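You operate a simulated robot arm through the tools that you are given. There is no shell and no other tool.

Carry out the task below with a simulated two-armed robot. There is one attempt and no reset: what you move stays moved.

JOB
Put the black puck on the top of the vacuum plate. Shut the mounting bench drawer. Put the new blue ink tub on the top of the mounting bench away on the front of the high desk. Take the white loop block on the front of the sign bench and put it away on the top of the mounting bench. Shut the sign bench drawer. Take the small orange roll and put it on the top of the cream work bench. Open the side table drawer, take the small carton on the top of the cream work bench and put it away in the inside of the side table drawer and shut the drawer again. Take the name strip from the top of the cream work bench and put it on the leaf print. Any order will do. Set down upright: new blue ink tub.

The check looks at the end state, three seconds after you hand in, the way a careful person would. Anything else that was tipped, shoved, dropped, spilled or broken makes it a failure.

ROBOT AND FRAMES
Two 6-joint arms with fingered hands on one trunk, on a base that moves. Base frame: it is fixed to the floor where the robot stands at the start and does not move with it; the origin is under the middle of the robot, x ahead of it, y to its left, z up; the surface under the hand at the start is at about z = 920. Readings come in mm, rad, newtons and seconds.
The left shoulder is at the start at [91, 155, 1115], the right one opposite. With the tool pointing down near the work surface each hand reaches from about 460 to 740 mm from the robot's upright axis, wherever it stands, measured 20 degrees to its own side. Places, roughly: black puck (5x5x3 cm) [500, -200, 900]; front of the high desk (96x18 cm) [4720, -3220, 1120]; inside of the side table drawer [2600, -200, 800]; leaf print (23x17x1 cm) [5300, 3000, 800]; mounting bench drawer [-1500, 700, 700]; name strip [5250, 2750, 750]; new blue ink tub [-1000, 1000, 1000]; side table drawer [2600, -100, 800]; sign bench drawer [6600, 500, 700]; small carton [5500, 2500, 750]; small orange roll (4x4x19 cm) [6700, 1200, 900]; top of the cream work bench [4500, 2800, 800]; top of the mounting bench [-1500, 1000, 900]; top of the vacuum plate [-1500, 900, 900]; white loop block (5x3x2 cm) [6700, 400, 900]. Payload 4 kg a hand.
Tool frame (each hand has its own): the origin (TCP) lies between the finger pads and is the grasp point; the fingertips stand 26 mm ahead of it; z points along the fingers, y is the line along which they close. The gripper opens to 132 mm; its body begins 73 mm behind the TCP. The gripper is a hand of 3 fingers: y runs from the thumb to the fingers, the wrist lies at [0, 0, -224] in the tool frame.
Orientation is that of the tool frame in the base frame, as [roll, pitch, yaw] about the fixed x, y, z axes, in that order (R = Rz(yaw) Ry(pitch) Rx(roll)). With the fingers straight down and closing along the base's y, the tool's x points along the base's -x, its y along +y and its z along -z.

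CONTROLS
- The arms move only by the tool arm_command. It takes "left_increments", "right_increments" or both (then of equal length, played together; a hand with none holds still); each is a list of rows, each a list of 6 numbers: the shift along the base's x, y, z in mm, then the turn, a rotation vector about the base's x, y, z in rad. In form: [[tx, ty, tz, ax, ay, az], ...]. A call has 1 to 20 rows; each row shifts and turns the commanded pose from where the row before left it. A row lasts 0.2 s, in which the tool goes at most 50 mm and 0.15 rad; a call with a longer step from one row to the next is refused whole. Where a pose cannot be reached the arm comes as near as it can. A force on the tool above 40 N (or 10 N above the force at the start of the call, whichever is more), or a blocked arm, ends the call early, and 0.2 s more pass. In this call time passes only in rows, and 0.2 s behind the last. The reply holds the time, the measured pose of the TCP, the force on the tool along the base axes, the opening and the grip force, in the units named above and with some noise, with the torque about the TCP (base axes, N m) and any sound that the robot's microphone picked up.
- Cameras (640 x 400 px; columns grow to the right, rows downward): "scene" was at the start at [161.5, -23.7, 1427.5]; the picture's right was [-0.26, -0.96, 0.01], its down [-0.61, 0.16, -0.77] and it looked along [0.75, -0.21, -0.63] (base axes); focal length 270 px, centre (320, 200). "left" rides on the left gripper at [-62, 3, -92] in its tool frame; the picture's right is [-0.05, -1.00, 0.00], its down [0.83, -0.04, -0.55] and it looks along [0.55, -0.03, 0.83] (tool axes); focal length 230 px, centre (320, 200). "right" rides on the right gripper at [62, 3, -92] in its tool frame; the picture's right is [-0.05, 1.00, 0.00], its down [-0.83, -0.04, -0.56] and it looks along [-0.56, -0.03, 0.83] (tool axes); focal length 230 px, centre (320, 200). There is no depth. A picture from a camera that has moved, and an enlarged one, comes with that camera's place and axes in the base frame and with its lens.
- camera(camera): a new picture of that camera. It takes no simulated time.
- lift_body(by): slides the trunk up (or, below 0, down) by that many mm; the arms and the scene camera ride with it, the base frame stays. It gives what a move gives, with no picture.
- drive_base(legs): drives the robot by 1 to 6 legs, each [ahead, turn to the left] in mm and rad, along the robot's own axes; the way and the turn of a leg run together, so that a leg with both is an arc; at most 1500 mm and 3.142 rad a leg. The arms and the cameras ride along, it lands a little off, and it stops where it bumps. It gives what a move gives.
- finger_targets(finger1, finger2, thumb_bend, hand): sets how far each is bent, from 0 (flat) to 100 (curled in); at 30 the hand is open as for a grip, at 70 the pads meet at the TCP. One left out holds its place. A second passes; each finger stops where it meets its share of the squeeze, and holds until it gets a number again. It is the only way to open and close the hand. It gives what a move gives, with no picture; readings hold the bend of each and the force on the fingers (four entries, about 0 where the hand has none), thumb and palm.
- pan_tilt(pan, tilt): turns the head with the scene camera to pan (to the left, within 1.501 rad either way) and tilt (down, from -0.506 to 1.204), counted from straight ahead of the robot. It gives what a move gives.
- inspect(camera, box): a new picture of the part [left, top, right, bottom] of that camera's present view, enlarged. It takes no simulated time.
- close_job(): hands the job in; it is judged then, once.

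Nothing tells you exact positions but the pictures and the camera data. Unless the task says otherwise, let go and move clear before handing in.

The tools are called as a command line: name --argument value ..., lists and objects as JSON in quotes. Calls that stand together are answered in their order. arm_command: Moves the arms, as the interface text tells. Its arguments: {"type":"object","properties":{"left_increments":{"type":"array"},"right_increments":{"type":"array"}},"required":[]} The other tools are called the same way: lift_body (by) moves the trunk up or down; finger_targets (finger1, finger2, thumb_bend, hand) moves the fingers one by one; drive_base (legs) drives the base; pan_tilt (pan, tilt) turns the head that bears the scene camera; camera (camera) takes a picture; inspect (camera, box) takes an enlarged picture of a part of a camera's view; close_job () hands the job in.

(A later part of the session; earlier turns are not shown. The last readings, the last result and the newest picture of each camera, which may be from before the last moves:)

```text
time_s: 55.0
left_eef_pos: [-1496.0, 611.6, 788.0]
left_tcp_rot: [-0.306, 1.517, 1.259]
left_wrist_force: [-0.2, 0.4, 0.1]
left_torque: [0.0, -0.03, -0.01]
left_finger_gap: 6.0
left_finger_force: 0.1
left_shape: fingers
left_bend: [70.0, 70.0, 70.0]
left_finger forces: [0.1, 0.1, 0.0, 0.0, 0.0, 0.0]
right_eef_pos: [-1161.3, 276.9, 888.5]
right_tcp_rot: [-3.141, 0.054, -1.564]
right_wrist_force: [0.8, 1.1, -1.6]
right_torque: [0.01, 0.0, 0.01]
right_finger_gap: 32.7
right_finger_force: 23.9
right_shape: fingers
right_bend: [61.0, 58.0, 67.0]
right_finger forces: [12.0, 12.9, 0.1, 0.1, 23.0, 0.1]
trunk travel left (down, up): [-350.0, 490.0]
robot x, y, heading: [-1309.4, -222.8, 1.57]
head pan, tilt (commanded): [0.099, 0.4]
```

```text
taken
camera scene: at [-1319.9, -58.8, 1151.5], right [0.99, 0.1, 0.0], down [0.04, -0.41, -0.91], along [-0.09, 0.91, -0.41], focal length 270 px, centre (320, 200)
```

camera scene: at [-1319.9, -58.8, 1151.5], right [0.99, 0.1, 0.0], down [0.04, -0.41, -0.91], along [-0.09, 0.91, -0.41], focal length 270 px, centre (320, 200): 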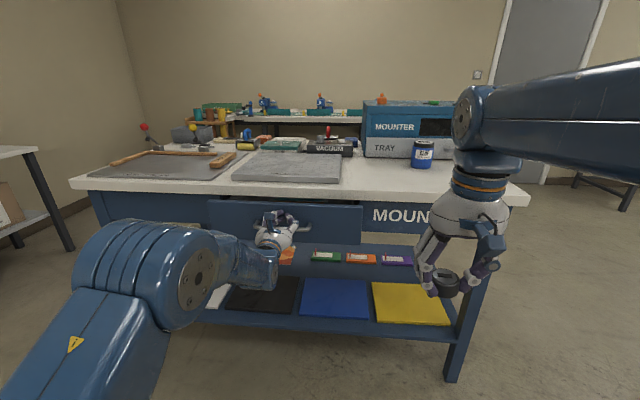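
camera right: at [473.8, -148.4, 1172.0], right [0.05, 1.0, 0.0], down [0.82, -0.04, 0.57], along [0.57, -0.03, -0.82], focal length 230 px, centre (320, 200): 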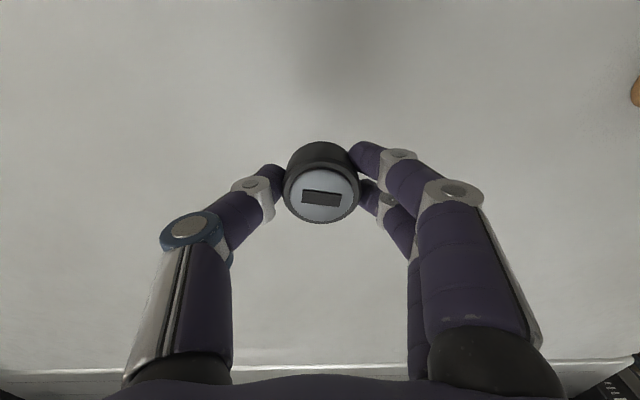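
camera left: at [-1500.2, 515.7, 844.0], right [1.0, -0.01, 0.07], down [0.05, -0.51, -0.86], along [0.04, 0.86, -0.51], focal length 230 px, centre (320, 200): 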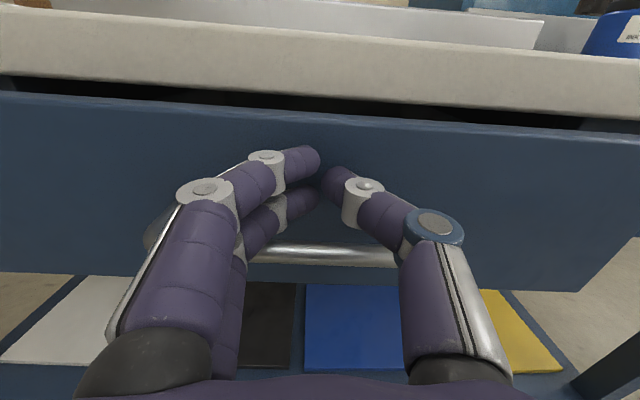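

The drawer is sliding in with almost no resistance. I keep pushing until it seats.

arm_command --left_increments '[[0, 8, 0, 0, 0, 0], [0, 8, 0, 0, 0, 0], [0, 8, 0, 0, 0, 0], [0, 8, 0, 0, 0, 0], [0, 8, 0, 0, 0, 0], [0, 8, 0, 0, 0, 0], [0, 8, 0, 0, 0, 0], [0, 8, 0, 0, 0, 0]]'

camera --camera "left"

camera --camera "scene"

```text
time_s: 56.6
left_eef_pos: [-1494.6, 653.9, 800.3]
left_tcp_rot: [-0.229, 1.51, 1.33]
left_wrist_force: [0.4, -1.0, -0.6]
left_torque: [0.04, -0.01, 0.07]
left_finger_gap: 6.1
left_finger_force: 0.1
left_shape: fingers
left_bend: [70.0, 70.0, 70.0]
left_finger forces: [0.1, 0.1, 0.0, 0.1, 0.0, 0.0]
right_eef_pos: [-1161.4, 264.7, 875.2]
right_tcp_rot: [-3.141, 0.017, -1.567]
right_wrist_force: [0.6, -0.3, -0.6]
right_torque: [-0.01, 0.03, 0.01]
right_finger_gap: 32.6
right_finger_force: 23.9
right_shape: fingers
right_bend: [61.0, 58.0, 67.0]
right_finger forces: [11.8, 13.1, 0.0, 0.0, 22.9, 0.0]
trunk travel left (down, up): [-350.0, 490.0]
robot x, y, heading: [-1312.2, -224.5, 1.569]
head pan, tilt (commanded): [0.099, 0.4]
stopped in row 8 (left hand): the force on the tool passed its limit at 54 N (the readings are from after the stop); the commanded pose is now the measured one
```

```text
taken
camera left: at [-1499.0, 558.3, 854.8], right [1.0, -0.01, 0.07], down [0.05, -0.51, -0.86], along [0.04, 0.86, -0.5], focal length 230 px, centre (320, 200)
```

left: 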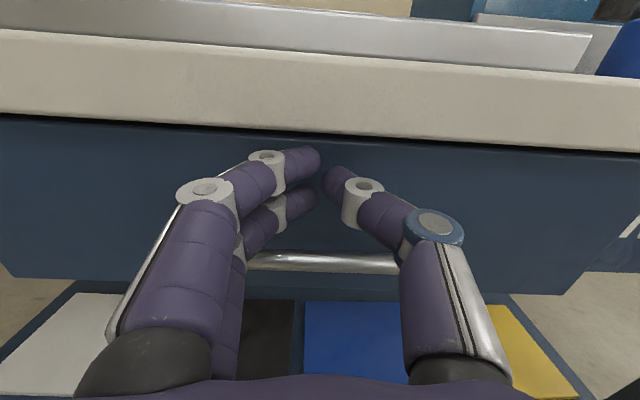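

```text
taken
camera scene: at [-1319.4, -59.2, 1151.6], right [0.99, 0.1, 0.0], down [0.04, -0.4, -0.91], along [-0.09, 0.91, -0.41], focal length 270 px, centre (320, 200)
```

scene: 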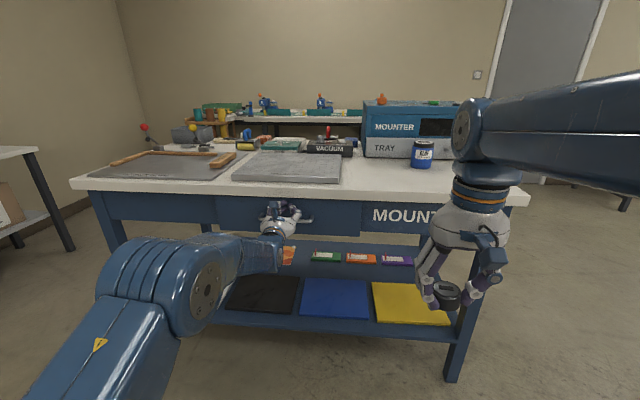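

The push ended with a firm stop, so the drawer looks shut. I pull the left hand back and check.

arm_command --left_increments '[[0, -20, 0, 0, 0, 0], [0, -30, 0, 0, 0, 0], [0, -35, 0, 0, 0, 0], [0, -35, 0, 0, 0, 0]]'

inspect --camera "scene" --box '[80, 160, 480, 300]'

camera --camera "left"

```text
time_s: 57.6
left_eef_pos: [-1495.7, 533.3, 798.3]
left_tcp_rot: [-0.231, 1.507, 1.334]
left_wrist_force: [0.7, -0.9, -0.3]
left_torque: [0.01, 0.0, -0.01]
left_finger_gap: 5.8
left_finger_force: 0.1
left_shape: fingers
left_bend: [70.0, 70.0, 70.0]
left_finger forces: [0.0, 0.0, 0.0, 0.0, 0.0, 0.0]
right_eef_pos: [-1161.5, 264.2, 877.4]
right_tcp_rot: [3.141, 0.019, -1.566]
right_wrist_force: [-0.9, -0.3, 0.9]
right_torque: [0.01, 0.01, 0.03]
right_finger_gap: 32.5
right_finger_force: 23.7
right_shape: fingers
right_bend: [61.0, 58.0, 67.0]
right_finger forces: [12.1, 12.9, 0.0, 0.0, 22.8, 0.0]
trunk travel left (down, up): [-350.0, 490.0]
robot x, y, heading: [-1311.0, -220.4, 1.575]
head pan, tilt (commanded): [0.099, 0.4]
```

```text
1.60 times, centred on (280, 230) of scene
camera zoom: at [-1319.7, -60.1, 1151.7], right [0.99, 0.1, 0.0], down [0.04, -0.4, -0.91], along [-0.09, 0.91, -0.41], focal length 432 px, centre (384, 152)
```

zoom: 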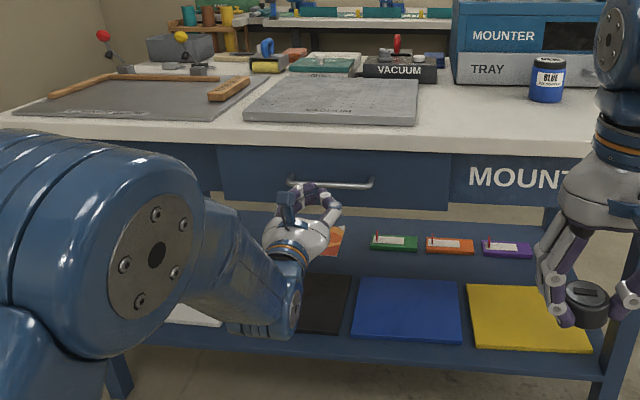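

```text
taken
camera left: at [-1499.7, 437.4, 854.4], right [1.0, -0.01, 0.07], down [0.05, -0.5, -0.86], along [0.04, 0.86, -0.5], focal length 230 px, centre (320, 200)
```

left: 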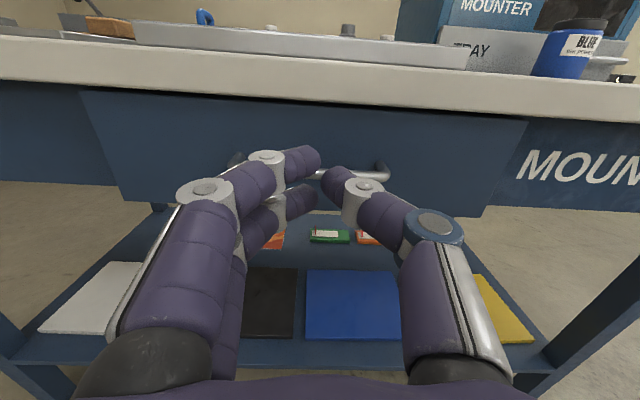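

The drawer is shut flush. Next I raise the trunk again, turn the left hand back to pointing down, and then drive up to the bench to place the puck on the vacuum plate.

lift_body --by 300

arm_command --left_increments '[[0, -9, 4, -0.143, 0, 0], [0, -9, 4, -0.143, 0, 0], [0, -9, 4, -0.143, 0, 0], [0, -9, 4, -0.143, 0, 0], [0, -9, 4, -0.143, 0, 0], [0, -9, 4, -0.143, 0, 0], [0, -9, 4, -0.143, 0, 0], [0, -9, 4, -0.143, 0, 0], [0, -9, 4, -0.143, 0, 0], [0, -9, 4, -0.143, 0, 0]]'

finger_targets --hand "left" --finger1 30 --finger2 30 --thumb_bend 30

pan_tilt --pan 0.0 --tilt 0.6

camera --camera "scene"

```text
time_s: 60.6
left_eef_pos: [-1498.2, 534.5, 1098.2]
left_tcp_rot: [-0.236, 1.511, 1.328]
left_wrist_force: [-0.3, -0.5, 0.8]
left_torque: [0.0, 0.02, -0.03]
left_finger_gap: 5.7
left_finger_force: 0.0
left_shape: fingers
left_bend: [70.0, 70.0, 70.0]
left_finger forces: [0.0, 0.0, 0.0, 0.1, 0.0, 0.0]
right_eef_pos: [-1161.6, 265.7, 1169.5]
right_tcp_rot: [-3.141, 0.002, -1.565]
right_wrist_force: [-0.7, 0.2, -0.7]
right_torque: [-0.01, 0.01, 0.0]
right_finger_gap: 32.6
right_finger_force: 24.4
right_shape: fingers
right_bend: [61.0, 58.0, 67.0]
right_finger forces: [12.0, 13.1, 0.0, 0.0, 22.9, 0.0]
trunk travel left (down, up): [-650.0, 190.0]
robot x, y, heading: [-1312.5, -219.4, 1.569]
head pan, tilt (commanded): [0.099, 0.4]
```

```text
time_s: 62.8
left_eef_pos: [-1496.5, 448.1, 1139.3]
left_tcp_rot: [-3.134, 0.197, -1.555]
left_wrist_force: [0.9, -0.5, -0.6]
left_torque: [-0.03, 0.01, 0.0]
left_finger_gap: 5.6
left_finger_force: 0.0
left_shape: fingers
left_bend: [70.0, 70.0, 70.0]
left_finger forces: [0.0, 0.0, 0.0, 0.0, 0.1, 0.0]
right_eef_pos: [-1161.8, 267.5, 1170.3]
right_tcp_rot: [3.141, 0.001, -1.566]
right_wrist_force: [-0.3, -0.1, -0.4]
right_torque: [0.0, -0.01, 0.01]
right_finger_gap: 32.7
right_finger_force: 23.9
right_shape: fingers
right_bend: [61.0, 58.0, 67.0]
right_finger forces: [11.9, 13.0, 0.0, 0.0, 22.9, 0.1]
trunk travel left (down, up): [-650.0, 190.0]
robot x, y, heading: [-1310.2, -222.3, 1.575]
head pan, tilt (commanded): [0.099, 0.4]
```

```text
time_s: 63.8
left_eef_pos: [-1495.8, 446.8, 1140.1]
left_tcp_rot: [-3.132, 0.199, -1.556]
left_wrist_force: [-0.2, -0.2, 0.1]
left_torque: [0.01, 0.01, 0.03]
left_finger_gap: 134.1
left_finger_force: 0.1
left_shape: fingers
left_bend: [30.0, 30.0, 30.0]
left_finger forces: [0.1, 0.0, 0.0, 0.0, 0.0, 0.0]
right_eef_pos: [-1161.5, 266.8, 1171.1]
right_tcp_rot: [3.141, 0.002, -1.566]
right_wrist_force: [0.6, -0.1, -0.3]
right_torque: [-0.02, -0.02, -0.06]
right_finger_gap: 32.6
right_finger_force: 23.7
right_shape: fingers
right_bend: [61.0, 58.0, 67.0]
right_finger forces: [12.1, 13.0, 0.0, 0.0, 23.0, 0.1]
trunk travel left (down, up): [-650.0, 190.0]
robot x, y, heading: [-1310.5, -224.0, 1.577]
head pan, tilt (commanded): [0.099, 0.4]
```

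```text
time_s: 64.5
left_eef_pos: [-1496.4, 447.1, 1139.2]
left_tcp_rot: [-3.132, 0.198, -1.554]
left_wrist_force: [-0.2, 0.6, -0.3]
left_torque: [-0.01, 0.01, 0.03]
left_finger_gap: 133.8
left_finger_force: 0.0
left_shape: fingers
left_bend: [30.0, 30.0, 30.0]
left_finger forces: [0.1, 0.0, 0.0, 0.0, 0.0, 0.0]
right_eef_pos: [-1161.9, 266.6, 1170.8]
right_tcp_rot: [-3.141, 0.0, -1.567]
right_wrist_force: [0.1, -1.1, -0.5]
right_torque: [0.03, 0.02, 0.01]
right_finger_gap: 32.9
right_finger_force: 24.0
right_shape: fingers
right_bend: [61.0, 58.0, 67.0]
right_finger forces: [12.0, 13.0, 0.1, 0.0, 22.9, 0.1]
trunk travel left (down, up): [-650.0, 190.0]
robot x, y, heading: [-1311.4, -224.6, 1.57]
head pan, tilt (commanded): [0.0, 0.6]
```

```text
taken
camera scene: at [-1310.8, -57.8, 1433.4], right [1.0, 0.0, 0.0], down [0.0, -0.58, -0.81], along [0.0, 0.81, -0.58], focal length 270 px, centre (320, 200)
```

scene: 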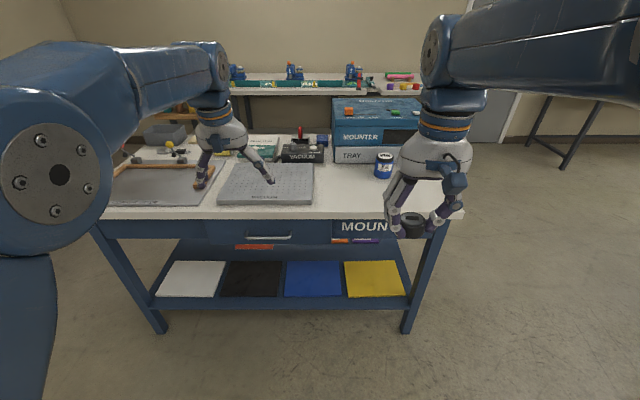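

The way ahead is clear. I tuck the left hand a little closer and upright, then drive up to the bench.

arm_command --left_increments '[[0, -35, 20, -0.1, 0, 0], [0, -35, 20, -0.098, 0, 0], [0, -30, 0, 0, 0, 0]]'

drive_base --legs '[[400, 0]]'

pan_tilt --pan -0.05 --tilt 0.8

camera --camera "scene"

camera --camera "right"

```text
time_s: 65.3
left_eef_pos: [-1494.8, 343.7, 1181.1]
left_tcp_rot: [-3.135, 0.003, -1.553]
left_wrist_force: [0.3, -1.0, -0.5]
left_torque: [0.01, -0.02, 0.01]
left_finger_gap: 134.0
left_finger_force: 0.1
left_shape: fingers
left_bend: [30.0, 30.0, 30.0]
left_finger forces: [0.0, 0.1, 0.0, 0.0, 0.0, 0.0]
right_eef_pos: [-1162.6, 265.2, 1170.0]
right_tcp_rot: [-3.141, 0.003, -1.566]
right_wrist_force: [-0.1, 0.0, -0.3]
right_torque: [-0.01, 0.0, 0.05]
right_finger_gap: 32.7
right_finger_force: 24.2
right_shape: fingers
right_bend: [61.0, 58.0, 67.0]
right_finger forces: [11.9, 13.0, 0.0, 0.0, 22.9, 0.0]
trunk travel left (down, up): [-650.0, 190.0]
robot x, y, heading: [-1312.6, -222.0, 1.572]
head pan, tilt (commanded): [0.0, 0.6]
```

```text
time_s: 67.8
left_eef_pos: [-1496.0, 747.8, 1178.8]
left_tcp_rot: [-3.136, 0.001, -1.556]
left_wrist_force: [-0.7, 0.2, 0.2]
left_torque: [0.0, 0.03, 0.01]
left_finger_gap: 134.0
left_finger_force: 0.1
left_shape: fingers
left_bend: [30.0, 30.0, 30.0]
left_finger forces: [0.0, 0.1, 0.0, 0.0, 0.0, 0.0]
right_eef_pos: [-1162.0, 667.4, 1171.3]
right_tcp_rot: [3.142, 0.003, -1.568]
right_wrist_force: [0.3, 0.1, 0.1]
right_torque: [0.01, -0.03, -0.02]
right_finger_gap: 32.8
right_finger_force: 23.7
right_shape: fingers
right_bend: [61.0, 58.0, 67.0]
right_finger forces: [12.0, 12.9, 0.0, 0.0, 22.9, 0.0]
trunk travel left (down, up): [-650.0, 190.0]
robot x, y, heading: [-1312.0, 179.1, 1.576]
head pan, tilt (commanded): [0.0, 0.6]
```

```text
time_s: 68.6
left_eef_pos: [-1496.3, 726.4, 1189.7]
left_tcp_rot: [-3.134, 0.019, -1.555]
left_wrist_force: [-0.1, 1.3, 0.3]
left_torque: [0.0, -0.02, 0.02]
left_finger_gap: 134.4
left_finger_force: 0.1
left_shape: fingers
left_bend: [30.0, 30.0, 30.0]
left_finger forces: [0.0, 0.0, 0.0, 0.0, 0.0, 0.0]
right_eef_pos: [-1162.0, 651.9, 1149.6]
right_tcp_rot: [-3.141, -0.061, -1.569]
right_wrist_force: [0.0, -0.1, -1.3]
right_torque: [0.01, 0.02, 0.03]
right_finger_gap: 32.7
right_finger_force: 24.1
right_shape: fingers
right_bend: [61.0, 58.0, 67.0]
right_finger forces: [12.0, 13.2, 0.0, 0.0, 23.1, 0.0]
trunk travel left (down, up): [-650.0, 190.0]
robot x, y, heading: [-1314.1, 182.5, 1.572]
head pan, tilt (commanded): [-0.051, 0.799]
```

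```text
taken
camera scene: at [-1307.3, 335.1, 1416.6], right [1.0, -0.05, 0.0], down [-0.04, -0.73, -0.68], along [0.03, 0.68, -0.73], focal length 270 px, centre (320, 200)
```

scene: 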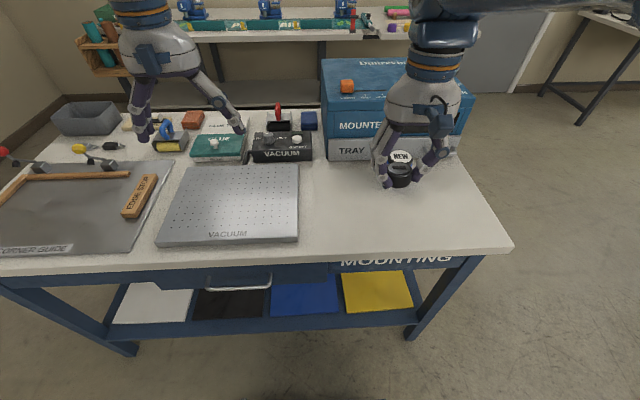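

```text
taken
camera right: at [-1164.3, 594.8, 1243.6], right [-1.0, 0.05, 0.0], down [0.04, 0.86, 0.5], along [0.03, 0.5, -0.86], focal length 230 px, centre (320, 200)
```

right: 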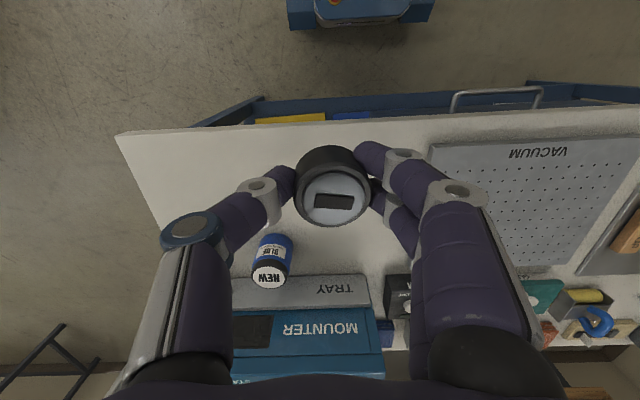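

The plate spans about x -1655…-1344, y 705…960, top z≈875; the tub stands near (-1048, 928). I move the left hand aside and bring the right hand with the puck over the plate.

arm_command --right_increments '[[-33, 16, 0, 0.008, 0, 0], [-33, 16, 0, 0.008, 0, 0], [-33, 16, 0, 0.008, 0, 0], [-33, 16, -20, 0.008, 0, 0], [-33, 16, -25, 0.008, 0, 0], [-33, 16, -25, 0.008, 0, 0], [-33, 16, -25, 0.008, 0, 0], [-33, 16, -20, 0.005, 0, 0], [0, 0, 0, 0, 0, 0]]' --left_increments '[[-25, -10, 0, 0, 0, 0], [-25, -10, 0, 0, 0, 0], [-25, -10, 0, 0, 0, 0], [-25, -10, 0, 0, 0, 0], [-25, -10, 0, 0, 0, 0], [-25, -10, 0, 0, 0, 0], [-25, -10, 0, 0, 0, 0], [0, 0, 0, 0, 0, 0], [0, 0, 0, 0, 0, 0]]'

camera --camera "scene"

camera --camera "right"

```text
time_s: 70.6
left_eef_pos: [-1669.0, 658.0, 1176.4]
left_tcp_rot: [-3.137, -0.023, -1.558]
left_wrist_force: [0.6, -1.1, -0.4]
left_torque: [0.04, 0.02, 0.02]
left_finger_gap: 134.3
left_finger_force: 0.1
left_shape: fingers
left_bend: [30.0, 30.0, 30.0]
left_finger forces: [0.0, 0.0, 0.1, 0.0, 0.0, 0.0]
right_eef_pos: [-1340.9, 825.1, 1077.5]
right_tcp_rot: [-3.117, 0.016, -1.579]
right_wrist_force: [0.2, -0.3, -0.5]
right_torque: [0.03, 0.02, -0.04]
right_finger_gap: 32.1
right_finger_force: 23.3
right_shape: fingers
right_bend: [61.0, 58.0, 68.0]
right_finger forces: [11.0, 13.6, 0.0, 0.0, 22.1, 0.1]
right hand out of reach, approached as far as the arm can: row 4, 5, 6, 7, 8
trunk travel left (down, up): [-650.0, 190.0]
robot x, y, heading: [-1312.1, 179.0, 1.569]
head pan, tilt (commanded): [-0.051, 0.799]
```

```text
taken
camera scene: at [-1304.7, 333.2, 1416.8], right [1.0, -0.05, 0.0], down [-0.04, -0.73, -0.68], along [0.03, 0.68, -0.73], focal length 270 px, centre (320, 200)
```

scene: 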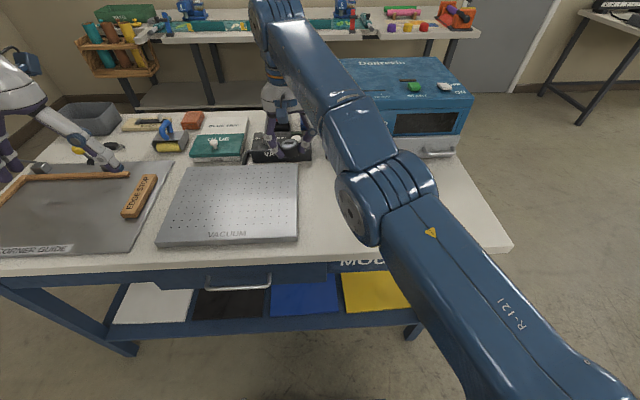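

```text
taken
camera right: at [-1347.7, 762.2, 1167.7], right [-1.0, 0.06, -0.03], down [0.03, 0.82, 0.57], along [0.05, 0.57, -0.82], focal length 230 px, centre (320, 200)
```

right: 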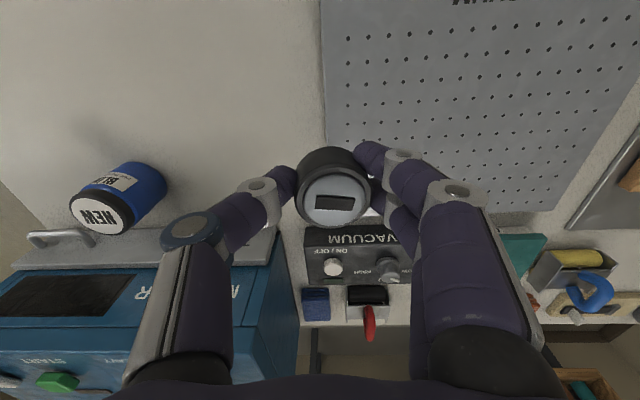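

The right arm cannot cross over to the plate from here. I bring it back up and to the right, then turn the robot left by 0.5 rad so that the plate lies on the right hand's side.

arm_command --right_increments '[[30, 0, 20, 0, 0, 0], [30, 0, 30, 0, 0, 0], [30, 0, 30, 0, 0, 0], [30, 0, 30, 0, 0, 0], [20, 0, 0, 0, 0, 0]]'

camera --camera "scene"

```text
time_s: 71.8
left_eef_pos: [-1672.0, 658.8, 1175.0]
left_tcp_rot: [-3.136, -0.023, -1.557]
left_wrist_force: [0.0, -0.1, -0.1]
left_torque: [-0.01, 0.02, 0.04]
left_finger_gap: 134.4
left_finger_force: 0.2
left_shape: fingers
left_bend: [30.0, 30.0, 30.0]
left_finger forces: [0.0, 0.0, 0.0, 0.1, 0.1, 0.1]
right_eef_pos: [-1220.5, 826.7, 1181.5]
right_tcp_rot: [-3.128, 0.01, -1.575]
right_wrist_force: [-0.7, 0.3, 1.0]
right_torque: [0.0, -0.01, -0.01]
right_finger_gap: 31.9
right_finger_force: 23.4
right_shape: fingers
right_bend: [61.0, 58.0, 68.0]
right_finger forces: [10.9, 13.6, 0.0, 0.1, 21.5, 0.1]
right hand out of reach, approached as far as the arm can: row 1, 4, 5
trunk travel left (down, up): [-650.0, 190.0]
robot x, y, heading: [-1311.1, 176.0, 1.572]
head pan, tilt (commanded): [-0.051, 0.799]
```

```text
taken
camera scene: at [-1308.2, 334.5, 1416.7], right [1.0, -0.05, 0.0], down [-0.04, -0.73, -0.68], along [0.04, 0.68, -0.73], focal length 270 px, centre (320, 200)
```

scene: 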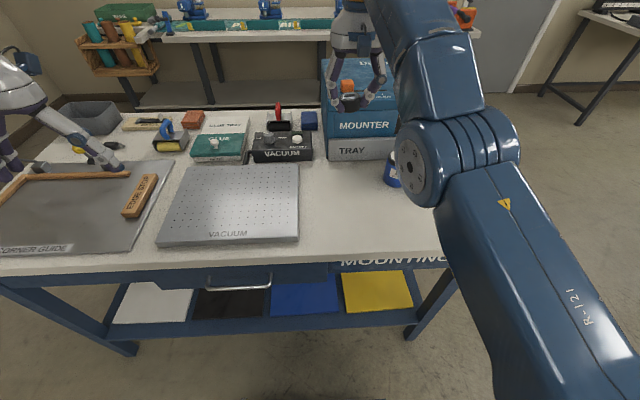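

I pull the right hand back away from the mounter, then turn left.

arm_command --right_increments '[[5, -35, 0, 0, 0, 0], [5, -40, 0, 0, 0, 0], [5, -40, 0, 0, 0, 0], [5, -30, 0, 0, 0, 0]]'

drive_base --legs '[[0, 0.52]]'

pan_tilt --pan -0.4 --tilt 0.8

camera --camera "scene"

camera --camera "right"

```text
time_s: 72.8
left_eef_pos: [-1672.4, 658.5, 1175.0]
left_tcp_rot: [-3.135, -0.024, -1.56]
left_wrist_force: [-0.5, -0.6, -0.8]
left_torque: [0.0, 0.0, -0.02]
left_finger_gap: 133.9
left_finger_force: 0.1
left_shape: fingers
left_bend: [30.0, 30.0, 30.0]
left_finger forces: [0.1, 0.1, 0.0, 0.0, 0.1, 0.1]
right_eef_pos: [-1230.9, 811.1, 1234.4]
right_tcp_rot: [-3.14, 0.081, -1.567]
right_wrist_force: [-0.8, 0.3, -0.6]
right_torque: [-0.03, 0.03, -0.05]
right_finger_gap: 32.5
right_finger_force: 23.1
right_shape: fingers
right_bend: [61.0, 58.0, 68.0]
right_finger forces: [11.0, 13.6, 0.0, 0.0, 21.3, 0.0]
right hand out of reach, approached as far as the arm can: row 1, 2, 3, 4
trunk travel left (down, up): [-650.0, 190.0]
robot x, y, heading: [-1311.3, 176.9, 1.568]
head pan, tilt (commanded): [-0.051, 0.799]
```

```text
time_s: 74.8
left_eef_pos: [-1863.3, 415.2, 1174.5]
left_tcp_rot: [-3.135, -0.022, -1.036]
left_wrist_force: [-1.0, -1.0, 0.1]
left_torque: [-0.01, -0.02, 0.01]
left_finger_gap: 133.8
left_finger_force: 0.0
left_shape: fingers
left_bend: [30.0, 30.0, 30.0]
left_finger forces: [0.0, 0.1, 0.1, 0.0, 0.1, 0.0]
right_eef_pos: [-1555.3, 767.2, 1232.7]
right_tcp_rot: [-3.14, 0.077, -1.044]
right_wrist_force: [0.4, 0.1, 0.5]
right_torque: [-0.04, -0.03, -0.03]
right_finger_gap: 31.9
right_finger_force: 22.6
right_shape: fingers
right_bend: [61.0, 58.0, 68.0]
right_finger forces: [10.5, 13.5, 0.0, 0.0, 21.2, 0.0]
trunk travel left (down, up): [-650.0, 190.0]
robot x, y, heading: [-1310.0, 176.4, 2.096]
head pan, tilt (commanded): [-0.051, 0.799]
```

```text
time_s: 75.6
left_eef_pos: [-1853.6, 400.1, 1152.9]
left_tcp_rot: [-3.136, -0.086, -1.037]
left_wrist_force: [1.1, -0.5, 0.5]
left_torque: [0.02, -0.01, -0.01]
left_finger_gap: 134.3
left_finger_force: 0.0
left_shape: fingers
left_bend: [30.0, 30.0, 30.0]
left_finger forces: [0.0, 0.0, 0.0, 0.0, 0.1, 0.0]
right_eef_pos: [-1553.2, 754.1, 1252.9]
right_tcp_rot: [-3.14, 0.095, -1.046]
right_wrist_force: [-0.1, 0.0, -0.6]
right_torque: [0.01, -0.01, -0.03]
right_finger_gap: 31.6
right_finger_force: 22.9
right_shape: fingers
right_bend: [61.0, 58.0, 68.0]
right_finger forces: [10.7, 13.4, 0.0, 0.1, 21.2, 0.0]
trunk travel left (down, up): [-650.0, 190.0]
robot x, y, heading: [-1304.4, 178.8, 2.097]
head pan, tilt (commanded): [-0.4, 0.799]
```

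```text
taken
camera scene: at [-1354.8, 323.3, 1417.0], right [0.99, 0.12, 0.01], down [0.09, -0.72, -0.69], along [-0.08, 0.68, -0.73], focal length 270 px, centre (320, 200)
```

scene: 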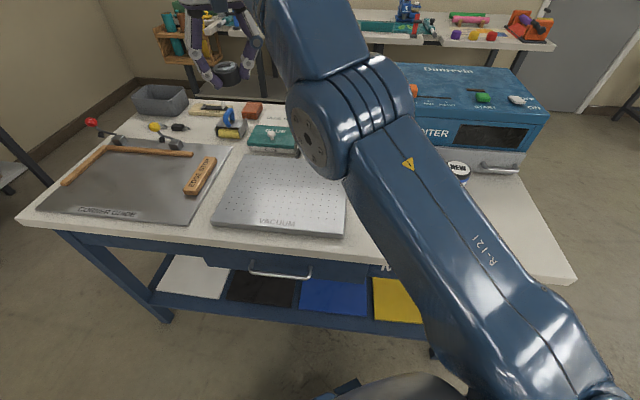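

```text
taken
camera right: at [-1520.7, 691.9, 1337.9], right [-0.89, -0.46, 0.0], down [-0.35, 0.69, 0.63], along [-0.29, 0.56, -0.77], focal length 230 px, centre (320, 200)
```

right: 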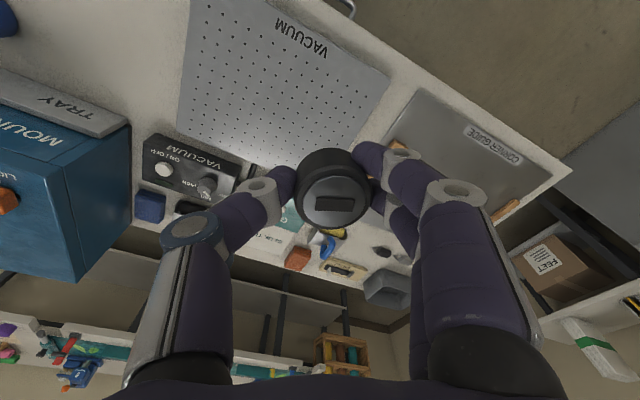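

The plate is now on the right hand's side. I move the hand with the puck above the plate (about x -1430, y 790) and level it.

arm_command --right_increments '[[25, 7, -20, -0.016, -0.009, 0], [25, 7, -20, -0.016, -0.009, 0], [25, 7, -20, -0.016, -0.009, 0], [25, 7, -20, -0.016, -0.009, 0], [23, 7, -20, -0.016, -0.009, 0], [0, 0, 0, 0, 0, 0]]'

camera --camera "scene"

camera --camera "right"

```text
time_s: 76.2
left_eef_pos: [-1842.2, 381.7, 1131.3]
left_tcp_rot: [-3.136, -0.152, -1.041]
left_wrist_force: [1.0, -0.2, 1.1]
left_torque: [0.06, 0.03, -0.03]
left_finger_gap: 134.3
left_finger_force: 0.0
left_shape: fingers
left_bend: [30.0, 30.0, 30.0]
left_finger forces: [0.0, 0.0, 0.0, 0.0, 0.0, 0.0]
right_eef_pos: [-1503.3, 745.6, 1233.5]
right_tcp_rot: [3.141, 0.093, -1.047]
right_wrist_force: [0.8, 0.0, 0.2]
right_torque: [0.05, -0.01, -0.03]
right_finger_gap: 31.2
right_finger_force: 21.9
right_shape: fingers
right_bend: [61.0, 57.0, 68.0]
right_finger forces: [10.7, 13.3, 0.0, 0.0, 20.8, 0.0]
right hand out of reach, approached as far as the arm can: row 1
trunk travel left (down, up): [-650.0, 190.0]
robot x, y, heading: [-1307.2, 178.8, 2.095]
head pan, tilt (commanded): [-0.4, 0.799]
stopped in row 2 (right hand): the arm was blocked; the commanded pose is now the measured one
```

```text
taken
camera scene: at [-1352.6, 319.4, 1417.5], right [0.99, 0.12, 0.01], down [0.09, -0.72, -0.69], along [-0.08, 0.68, -0.73], focal length 270 px, centre (320, 200)
```

scene: 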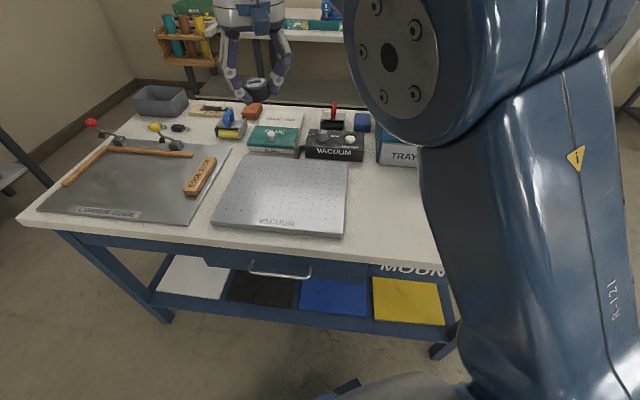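

```text
taken
camera right: at [-1470.6, 683.4, 1319.0], right [-0.89, -0.45, 0.0], down [-0.35, 0.69, 0.63], along [-0.29, 0.56, -0.78], focal length 230 px, centre (320, 200)
```

right: 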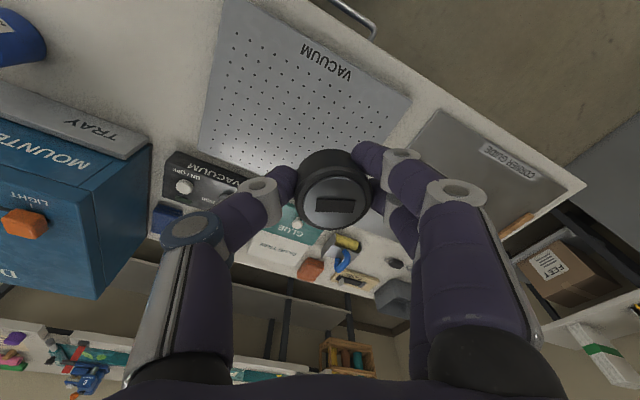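

The right arm is swinging its elbow to another configuration and stopped, and the left hand seems to be drifting a little. I hold still for a moment and read the state.

arm_command --right_increments '[[0, 0, 0, 0, 0, 0], [0, 0, 0, 0, 0, 0], [0, 0, 0, 0, 0, 0], [0, 0, 0, 0, 0, 0]]' --left_increments '[[0, 0, 0, 0, 0, 0], [0, 0, 0, 0, 0, 0], [0, 0, 0, 0, 0, 0], [0, 0, 0, 0, 0, 0]]'

camera --camera "scene"

```text
time_s: 77.4
left_eef_pos: [-1835.1, 369.0, 1109.5]
left_tcp_rot: [-3.136, -0.216, -1.042]
left_wrist_force: [0.7, -0.9, 0.3]
left_torque: [0.04, -0.01, 0.01]
left_finger_gap: 134.4
left_finger_force: 0.1
left_shape: fingers
left_bend: [30.0, 30.0, 30.0]
left_finger forces: [0.0, 0.1, 0.1, 0.1, 0.1, 0.0]
right_eef_pos: [-1495.2, 730.9, 1243.5]
right_tcp_rot: [-3.14, 0.109, -1.049]
right_wrist_force: [0.3, 0.6, -0.7]
right_torque: [0.04, -0.01, -0.01]
right_finger_gap: 31.2
right_finger_force: 22.2
right_shape: fingers
right_bend: [61.0, 57.0, 68.0]
right_finger forces: [10.8, 13.2, 0.1, 0.0, 21.0, 0.0]
trunk travel left (down, up): [-650.0, 190.0]
robot x, y, heading: [-1306.5, 180.0, 2.096]
head pan, tilt (commanded): [-0.4, 0.799]
stopped in row 4 (left hand): the arm was blocked; the commanded pose is now the measured one
```

```text
taken
camera scene: at [-1355.1, 321.8, 1417.1], right [0.99, 0.12, 0.01], down [0.09, -0.72, -0.69], along [-0.08, 0.68, -0.73], focal length 270 px, centre (320, 200)
```

scene: 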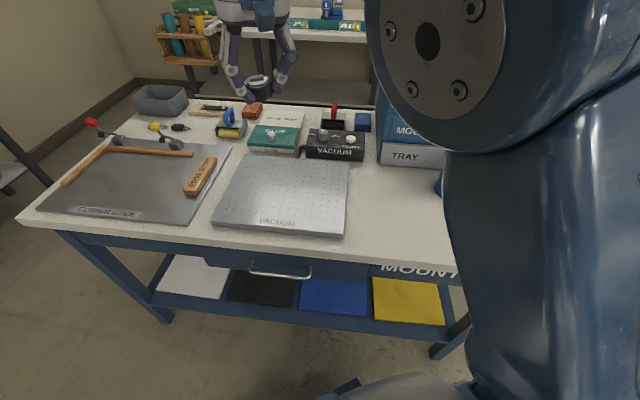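

The left arm reports being blocked while idle, so I look at it with the head to see what it touches.

pan_tilt --pan 0.7 --tilt 0.5

camera --camera "scene"

camera --camera "left"

pan_tilt --pan -0.9 --tilt 0.4

camera --camera "scene"

```text
time_s: 78.7
left_eef_pos: [-1836.4, 372.1, 1110.3]
left_tcp_rot: [-3.139, -0.214, -1.041]
left_wrist_force: [0.5, -0.5, -0.8]
left_torque: [0.01, -0.02, -0.03]
left_finger_gap: 134.1
left_finger_force: 0.0
left_shape: fingers
left_bend: [30.0, 30.0, 30.0]
left_finger forces: [0.0, 0.0, 0.0, 0.1, 0.0, 0.0]
right_eef_pos: [-1495.0, 733.5, 1241.6]
right_tcp_rot: [-3.142, 0.105, -1.049]
right_wrist_force: [0.4, -0.1, -0.6]
right_torque: [-0.02, 0.0, 0.0]
right_finger_gap: 30.8
right_finger_force: 22.2
right_shape: fingers
right_bend: [61.0, 57.0, 68.0]
right_finger forces: [10.8, 13.1, 0.1, 0.0, 21.0, 0.0]
trunk travel left (down, up): [-650.0, 190.0]
robot x, y, heading: [-1305.4, 179.6, 2.095]
head pan, tilt (commanded): [0.7, 0.499]
```

```text
taken
camera scene: at [-1431.0, 276.7, 1442.8], right [0.34, 0.94, -0.01], down [0.46, -0.18, -0.87], along [-0.82, 0.29, -0.49], focal length 270 px, centre (320, 200)
```

scene: 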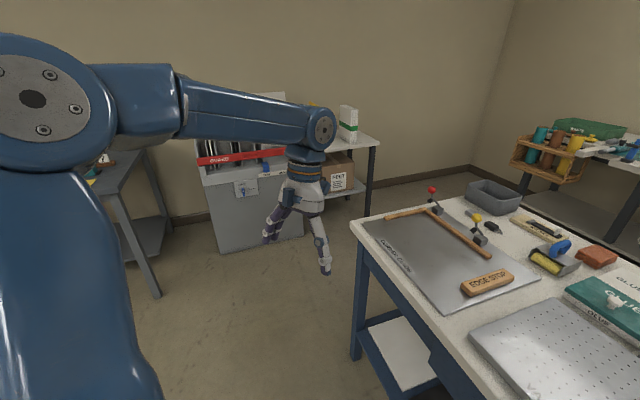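

```text
taken
camera left: at [-1878.6, 438.2, 1186.5], right [0.84, 0.55, -0.01], down [0.39, -0.58, 0.72], along [0.39, -0.6, -0.69], focal length 230 px, centre (320, 200)
```

left: 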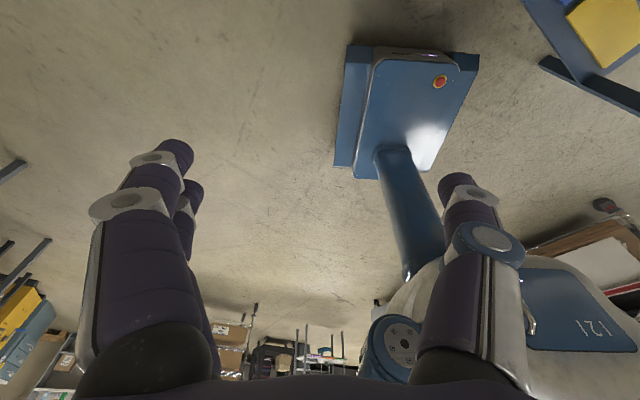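

```text
time_s: 80.4
left_eef_pos: [-1836.9, 370.7, 1109.9]
left_tcp_rot: [-3.138, -0.215, -1.04]
left_wrist_force: [-0.7, 0.3, 0.2]
left_torque: [-0.02, 0.02, -0.01]
left_finger_gap: 134.5
left_finger_force: 0.1
left_shape: fingers
left_bend: [30.0, 30.0, 30.0]
left_finger forces: [0.1, 0.0, 0.1, 0.0, 0.1, 0.0]
right_eef_pos: [-1495.9, 733.8, 1242.5]
right_tcp_rot: [3.142, 0.104, -1.048]
right_wrist_force: [0.5, 0.0, 0.0]
right_torque: [0.04, 0.0, -0.06]
right_finger_gap: 31.2
right_finger_force: 22.3
right_shape: fingers
right_bend: [61.0, 57.0, 68.0]
right_finger forces: [10.7, 13.2, 0.0, 0.0, 21.0, 0.0]
trunk travel left (down, up): [-650.0, 190.0]
robot x, y, heading: [-1310.0, 177.9, 2.094]
head pan, tilt (commanded): [-0.901, 0.4]
```

```text
taken
camera scene: at [-1311.6, 331.8, 1452.1], right [0.93, -0.37, 0.01], down [-0.13, -0.38, -0.92], along [0.34, 0.85, -0.4], focal length 270 px, centre (320, 200)
```

scene: 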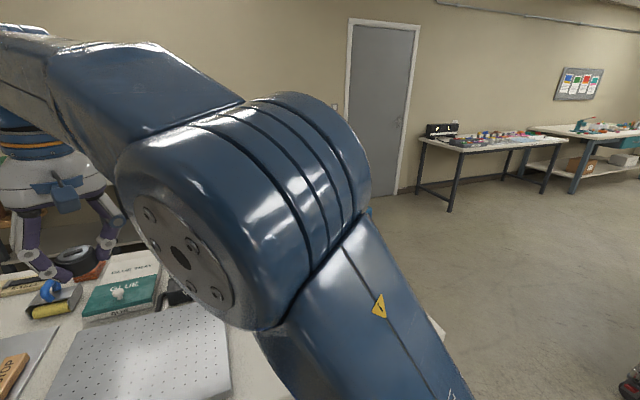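

The right arm is stretched high; nothing is actually touching. I lower the right hand over the plate in small steps and level it again.

arm_command --right_increments '[[0, 0, -20, -0.01, -0.006, 0], [0, 0, -25, -0.015, -0.009, 0], [4, 2, -25, -0.015, -0.009, 0], [8, 5, -25, -0.015, -0.009, 0], [10, 8, -20, -0.015, -0.009, 0], [10, 8, -15, -0.015, -0.008, 0], [10, 8, -10, 0, 0, 0]]'

camera --camera "right"

```text
time_s: 82.0
left_eef_pos: [-1835.5, 372.6, 1111.1]
left_tcp_rot: [-3.14, -0.214, -1.04]
left_wrist_force: [0.0, -0.1, 0.6]
left_torque: [0.01, -0.01, -0.02]
left_finger_gap: 134.4
left_finger_force: 0.1
left_shape: fingers
left_bend: [30.0, 30.0, 30.0]
left_finger forces: [0.0, 0.0, 0.0, 0.0, 0.1, 0.0]
right_eef_pos: [-1451.5, 765.0, 1100.5]
right_tcp_rot: [-3.14, 0.006, -1.05]
right_wrist_force: [0.6, 0.5, 0.0]
right_torque: [0.0, 0.01, 0.01]
right_finger_gap: 30.7
right_finger_force: 23.0
right_shape: fingers
right_bend: [61.0, 57.0, 68.0]
right_finger forces: [10.6, 13.4, 0.1, 0.1, 20.6, 0.0]
trunk travel left (down, up): [-650.0, 190.0]
robot x, y, heading: [-1309.7, 179.0, 2.099]
head pan, tilt (commanded): [-0.901, 0.4]
```

```text
taken
camera right: at [-1423.6, 709.3, 1191.2], right [-0.89, -0.45, 0.0], down [-0.38, 0.74, 0.56], along [-0.25, 0.5, -0.83], focal length 230 px, centre (320, 200)
```

right: 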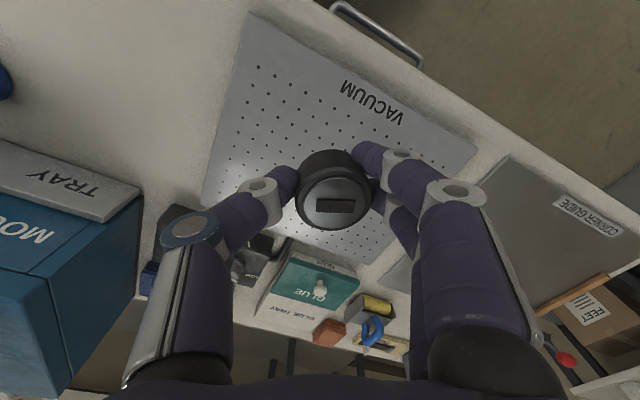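

The hand is level and above the plate. I shift a little further onto the plate and descend to just above it.

arm_command --right_increments '[[0, 12, -30, 0, 0, 0], [0, 12, -30, 0, 0, 0], [0, 11, -30, 0, 0, 0], [0, 0, -30, 0, 0, 0], [0, 0, -30, 0, 0, 0], [0, 0, -15, 0, 0, 0], [0, 0, 0, 0, 0, 0]]'

camera --camera "right"

pan_tilt --pan -0.35 --tilt 0.75

camera --camera "scene"

```text
time_s: 83.6
left_eef_pos: [-1835.7, 372.1, 1110.8]
left_tcp_rot: [-3.137, -0.215, -1.039]
left_wrist_force: [-0.7, -0.5, -0.4]
left_torque: [-0.04, -0.03, -0.02]
left_finger_gap: 134.7
left_finger_force: 0.1
left_shape: fingers
left_bend: [30.0, 30.0, 30.0]
left_finger forces: [0.1, 0.0, 0.1, 0.1, 0.1, 0.1]
right_eef_pos: [-1452.7, 799.3, 935.1]
right_tcp_rot: [-3.14, 0.007, -1.048]
right_wrist_force: [0.2, 0.2, -0.4]
right_torque: [0.0, 0.0, 0.02]
right_finger_gap: 30.9
right_finger_force: 22.5
right_shape: fingers
right_bend: [61.0, 57.0, 68.0]
right_finger forces: [10.8, 13.5, 0.0, 0.0, 20.6, 0.0]
trunk travel left (down, up): [-650.0, 190.0]
robot x, y, heading: [-1305.7, 181.5, 2.093]
head pan, tilt (commanded): [-0.901, 0.4]
```

```text
taken
camera right: at [-1424.2, 743.8, 1026.5], right [-0.89, -0.45, 0.0], down [-0.38, 0.74, 0.56], along [-0.25, 0.5, -0.83], focal length 230 px, centre (320, 200)
```

right: 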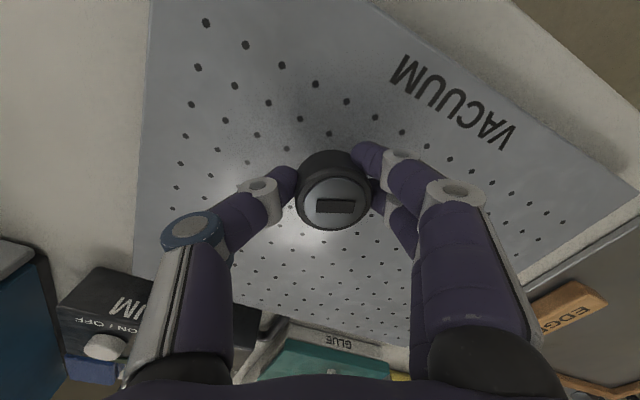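

```text
time_s: 84.5
left_eef_pos: [-1835.7, 370.7, 1110.6]
left_tcp_rot: [-3.137, -0.214, -1.041]
left_wrist_force: [-0.9, 0.0, 0.8]
left_torque: [0.0, 0.03, 0.03]
left_finger_gap: 134.5
left_finger_force: 0.0
left_shape: fingers
left_bend: [30.0, 30.0, 30.0]
left_finger forces: [0.0, 0.1, 0.0, 0.1, 0.0, 0.0]
right_eef_pos: [-1452.3, 800.0, 936.0]
right_tcp_rot: [-3.139, 0.006, -1.049]
right_wrist_force: [0.0, 0.8, -1.0]
right_torque: [-0.02, 0.0, 0.0]
right_finger_gap: 30.3
right_finger_force: 23.0
right_shape: fingers
right_bend: [61.0, 57.0, 68.0]
right_finger forces: [10.9, 13.6, 0.0, 0.0, 20.6, 0.1]
trunk travel left (down, up): [-650.0, 190.0]
robot x, y, heading: [-1307.9, 178.3, 2.092]
head pan, tilt (commanded): [-0.351, 0.75]
```

```text
taken
camera scene: at [-1359.4, 326.8, 1420.7], right [0.99, 0.17, 0.01], down [0.12, -0.68, -0.72], along [-0.12, 0.71, -0.69], focal length 270 px, centre (320, 200)
```

scene: 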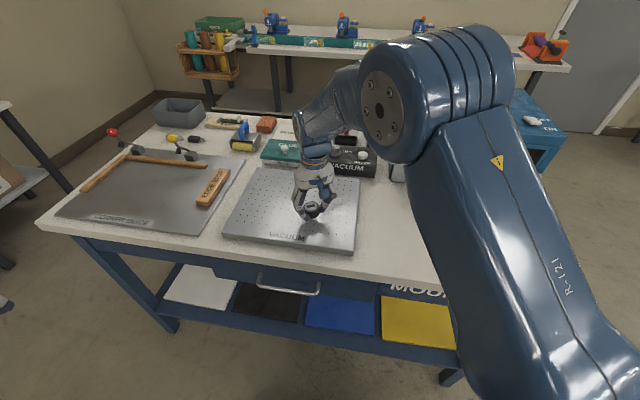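

The puck is over the plate with a small gap left. I lower it in small steps, watching the force.

arm_command --right_increments '[[0, 0, -5, 0, 0, 0], [0, 0, -5, 0, 0, 0], [0, 0, -4, 0, 0, 0], [0, 0, -4, 0, 0, 0]]'

inspect --camera "scene" --box '[230, 150, 390, 260]'

```text
time_s: 85.5
left_eef_pos: [-1836.9, 372.2, 1109.6]
left_tcp_rot: [-3.14, -0.215, -1.041]
left_wrist_force: [0.2, -0.5, 0.2]
left_torque: [-0.02, 0.01, -0.02]
left_finger_gap: 134.5
left_finger_force: 0.0
left_shape: fingers
left_bend: [30.0, 30.0, 30.0]
left_finger forces: [0.1, 0.0, 0.0, 0.0, 0.0, 0.0]
right_eef_pos: [-1452.8, 800.1, 917.0]
right_tcp_rot: [-3.139, 0.007, -1.05]
right_wrist_force: [-0.3, 0.0, -0.4]
right_torque: [0.0, 0.01, -0.01]
right_finger_gap: 30.6
right_finger_force: 22.6
right_shape: fingers
right_bend: [61.0, 57.0, 68.0]
right_finger forces: [10.8, 13.6, 0.1, 0.0, 20.7, 0.0]
trunk travel left (down, up): [-650.0, 190.0]
robot x, y, heading: [-1313.2, 178.7, 2.093]
head pan, tilt (commanded): [-0.351, 0.75]
```

```text
3.64 times, centred on (310, 205) of scene
camera zoom: at [-1359.7, 327.0, 1420.6], right [0.99, 0.17, 0.01], down [0.12, -0.68, -0.72], along [-0.12, 0.71, -0.7], focal length 983 px, centre (356, 182)
```

zoom: 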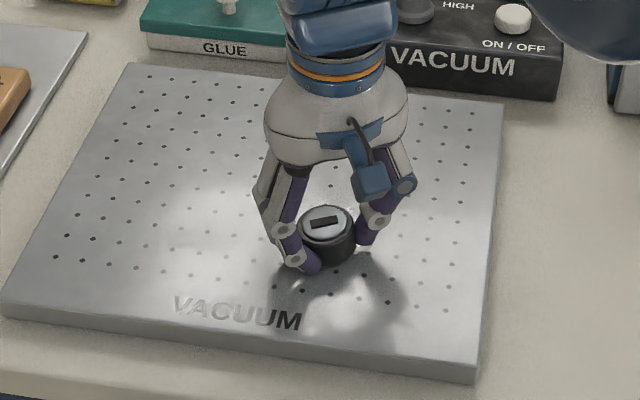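

arm_command --right_increments '[[0, 0, -4, 0, 0, 0], [0, 0, -4, 0, 0, 0], [0, 0, -3, 0, 0, 0]]'

inspect --camera "scene" --box '[260, 170, 360, 240]'

```text
time_s: 86.3
left_eef_pos: [-1834.9, 368.6, 1112.6]
left_tcp_rot: [-3.136, -0.211, -1.041]
left_wrist_force: [0.3, 0.0, 0.0]
left_torque: [0.0, 0.0, 0.02]
left_finger_gap: 134.7
left_finger_force: 0.0
left_shape: fingers
left_bend: [30.0, 30.0, 30.0]
left_finger forces: [0.0, 0.0, 0.0, 0.1, 0.1, 0.0]
right_eef_pos: [-1453.0, 797.4, 911.7]
right_tcp_rot: [-3.139, 0.019, -1.048]
right_wrist_force: [-4.0, 3.7, 38.6]
right_torque: [-0.39, 1.02, -0.17]
right_finger_gap: 30.3
right_finger_force: 44.7
right_shape: fingers
right_bend: [64.0, 63.0, 68.0]
right_finger forces: [26.0, 37.9, 0.0, 0.1, 24.9, 0.0]
trunk travel left (down, up): [-650.0, 190.0]
robot x, y, heading: [-1306.0, 178.8, 2.089]
head pan, tilt (commanded): [-0.351, 0.75]
```

```text
5.71 times, centred on (310, 205) of scene
camera zoom: at [-1358.5, 321.4, 1421.9], right [0.99, 0.17, 0.01], down [0.12, -0.68, -0.72], along [-0.12, 0.71, -0.69], focal length 1544 px, centre (377, 171)
```

zoom: 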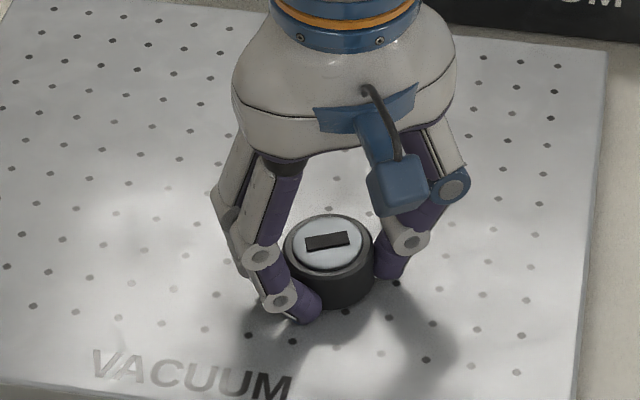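

The puck has touched down on the plate (38 N). I relieve the pressure by a few millimetres, then open the hand.

arm_command --right_increments '[[0, 0, 3, 0, 0, 0], [0, 0, 2, 0, 0, 0]]'

finger_targets --hand "right" --finger1 45 --finger2 45 --thumb_bend 45

camera --camera "right"

```text
time_s: 87.0
left_eef_pos: [-1835.9, 370.1, 1111.0]
left_tcp_rot: [-3.139, -0.214, -1.04]
left_wrist_force: [-0.3, -0.4, 0.1]
left_torque: [-0.02, 0.02, 0.01]
left_finger_gap: 134.3
left_finger_force: 0.0
left_shape: fingers
left_bend: [30.0, 30.0, 30.0]
left_finger forces: [0.1, 0.1, 0.0, 0.0, 0.0, 0.0]
right_eef_pos: [-1452.5, 796.3, 913.5]
right_tcp_rot: [-3.138, 0.008, -1.049]
right_wrist_force: [-3.7, 5.0, 22.8]
right_torque: [0.02, 0.75, -0.19]
right_finger_gap: 29.8
right_finger_force: 35.5
right_shape: fingers
right_bend: [64.0, 63.0, 68.0]
right_finger forces: [14.6, 33.8, 0.0, 0.0, 22.8, 0.0]
trunk travel left (down, up): [-650.0, 190.0]
robot x, y, heading: [-1307.3, 180.3, 2.096]
head pan, tilt (commanded): [-0.351, 0.75]
```

```text
time_s: 88.0
left_eef_pos: [-1835.2, 367.7, 1112.5]
left_tcp_rot: [-3.136, -0.21, -1.04]
left_wrist_force: [-0.6, -0.6, 0.2]
left_torque: [-0.01, 0.0, 0.01]
left_finger_gap: 134.4
left_finger_force: 0.0
left_shape: fingers
left_bend: [30.0, 30.0, 30.0]
left_finger forces: [0.1, 0.1, 0.0, 0.0, 0.0, 0.0]
right_eef_pos: [-1451.0, 794.6, 913.8]
right_tcp_rot: [-3.139, 0.01, -1.049]
right_wrist_force: [-1.3, -6.4, 30.8]
right_torque: [-0.09, -0.48, 0.02]
right_finger_gap: 67.4
right_finger_force: 14.9
right_shape: fingers
right_bend: [50.0, 45.0, 50.0]
right_finger forces: [8.7, 0.1, 0.1, 0.1, 21.4, 0.0]
trunk travel left (down, up): [-650.0, 190.0]
robot x, y, heading: [-1307.7, 176.0, 2.093]
head pan, tilt (commanded): [-0.351, 0.75]
```

```text
taken
camera right: at [-1423.2, 738.7, 1005.6], right [-0.89, -0.45, 0.0], down [-0.38, 0.74, 0.56], along [-0.25, 0.5, -0.83], focal length 230 px, centre (320, 200)
```

right: 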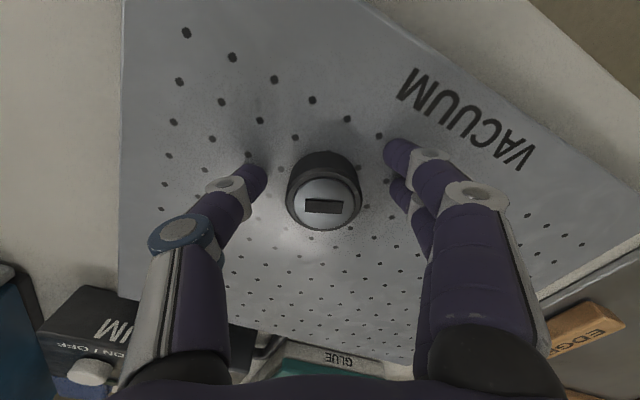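

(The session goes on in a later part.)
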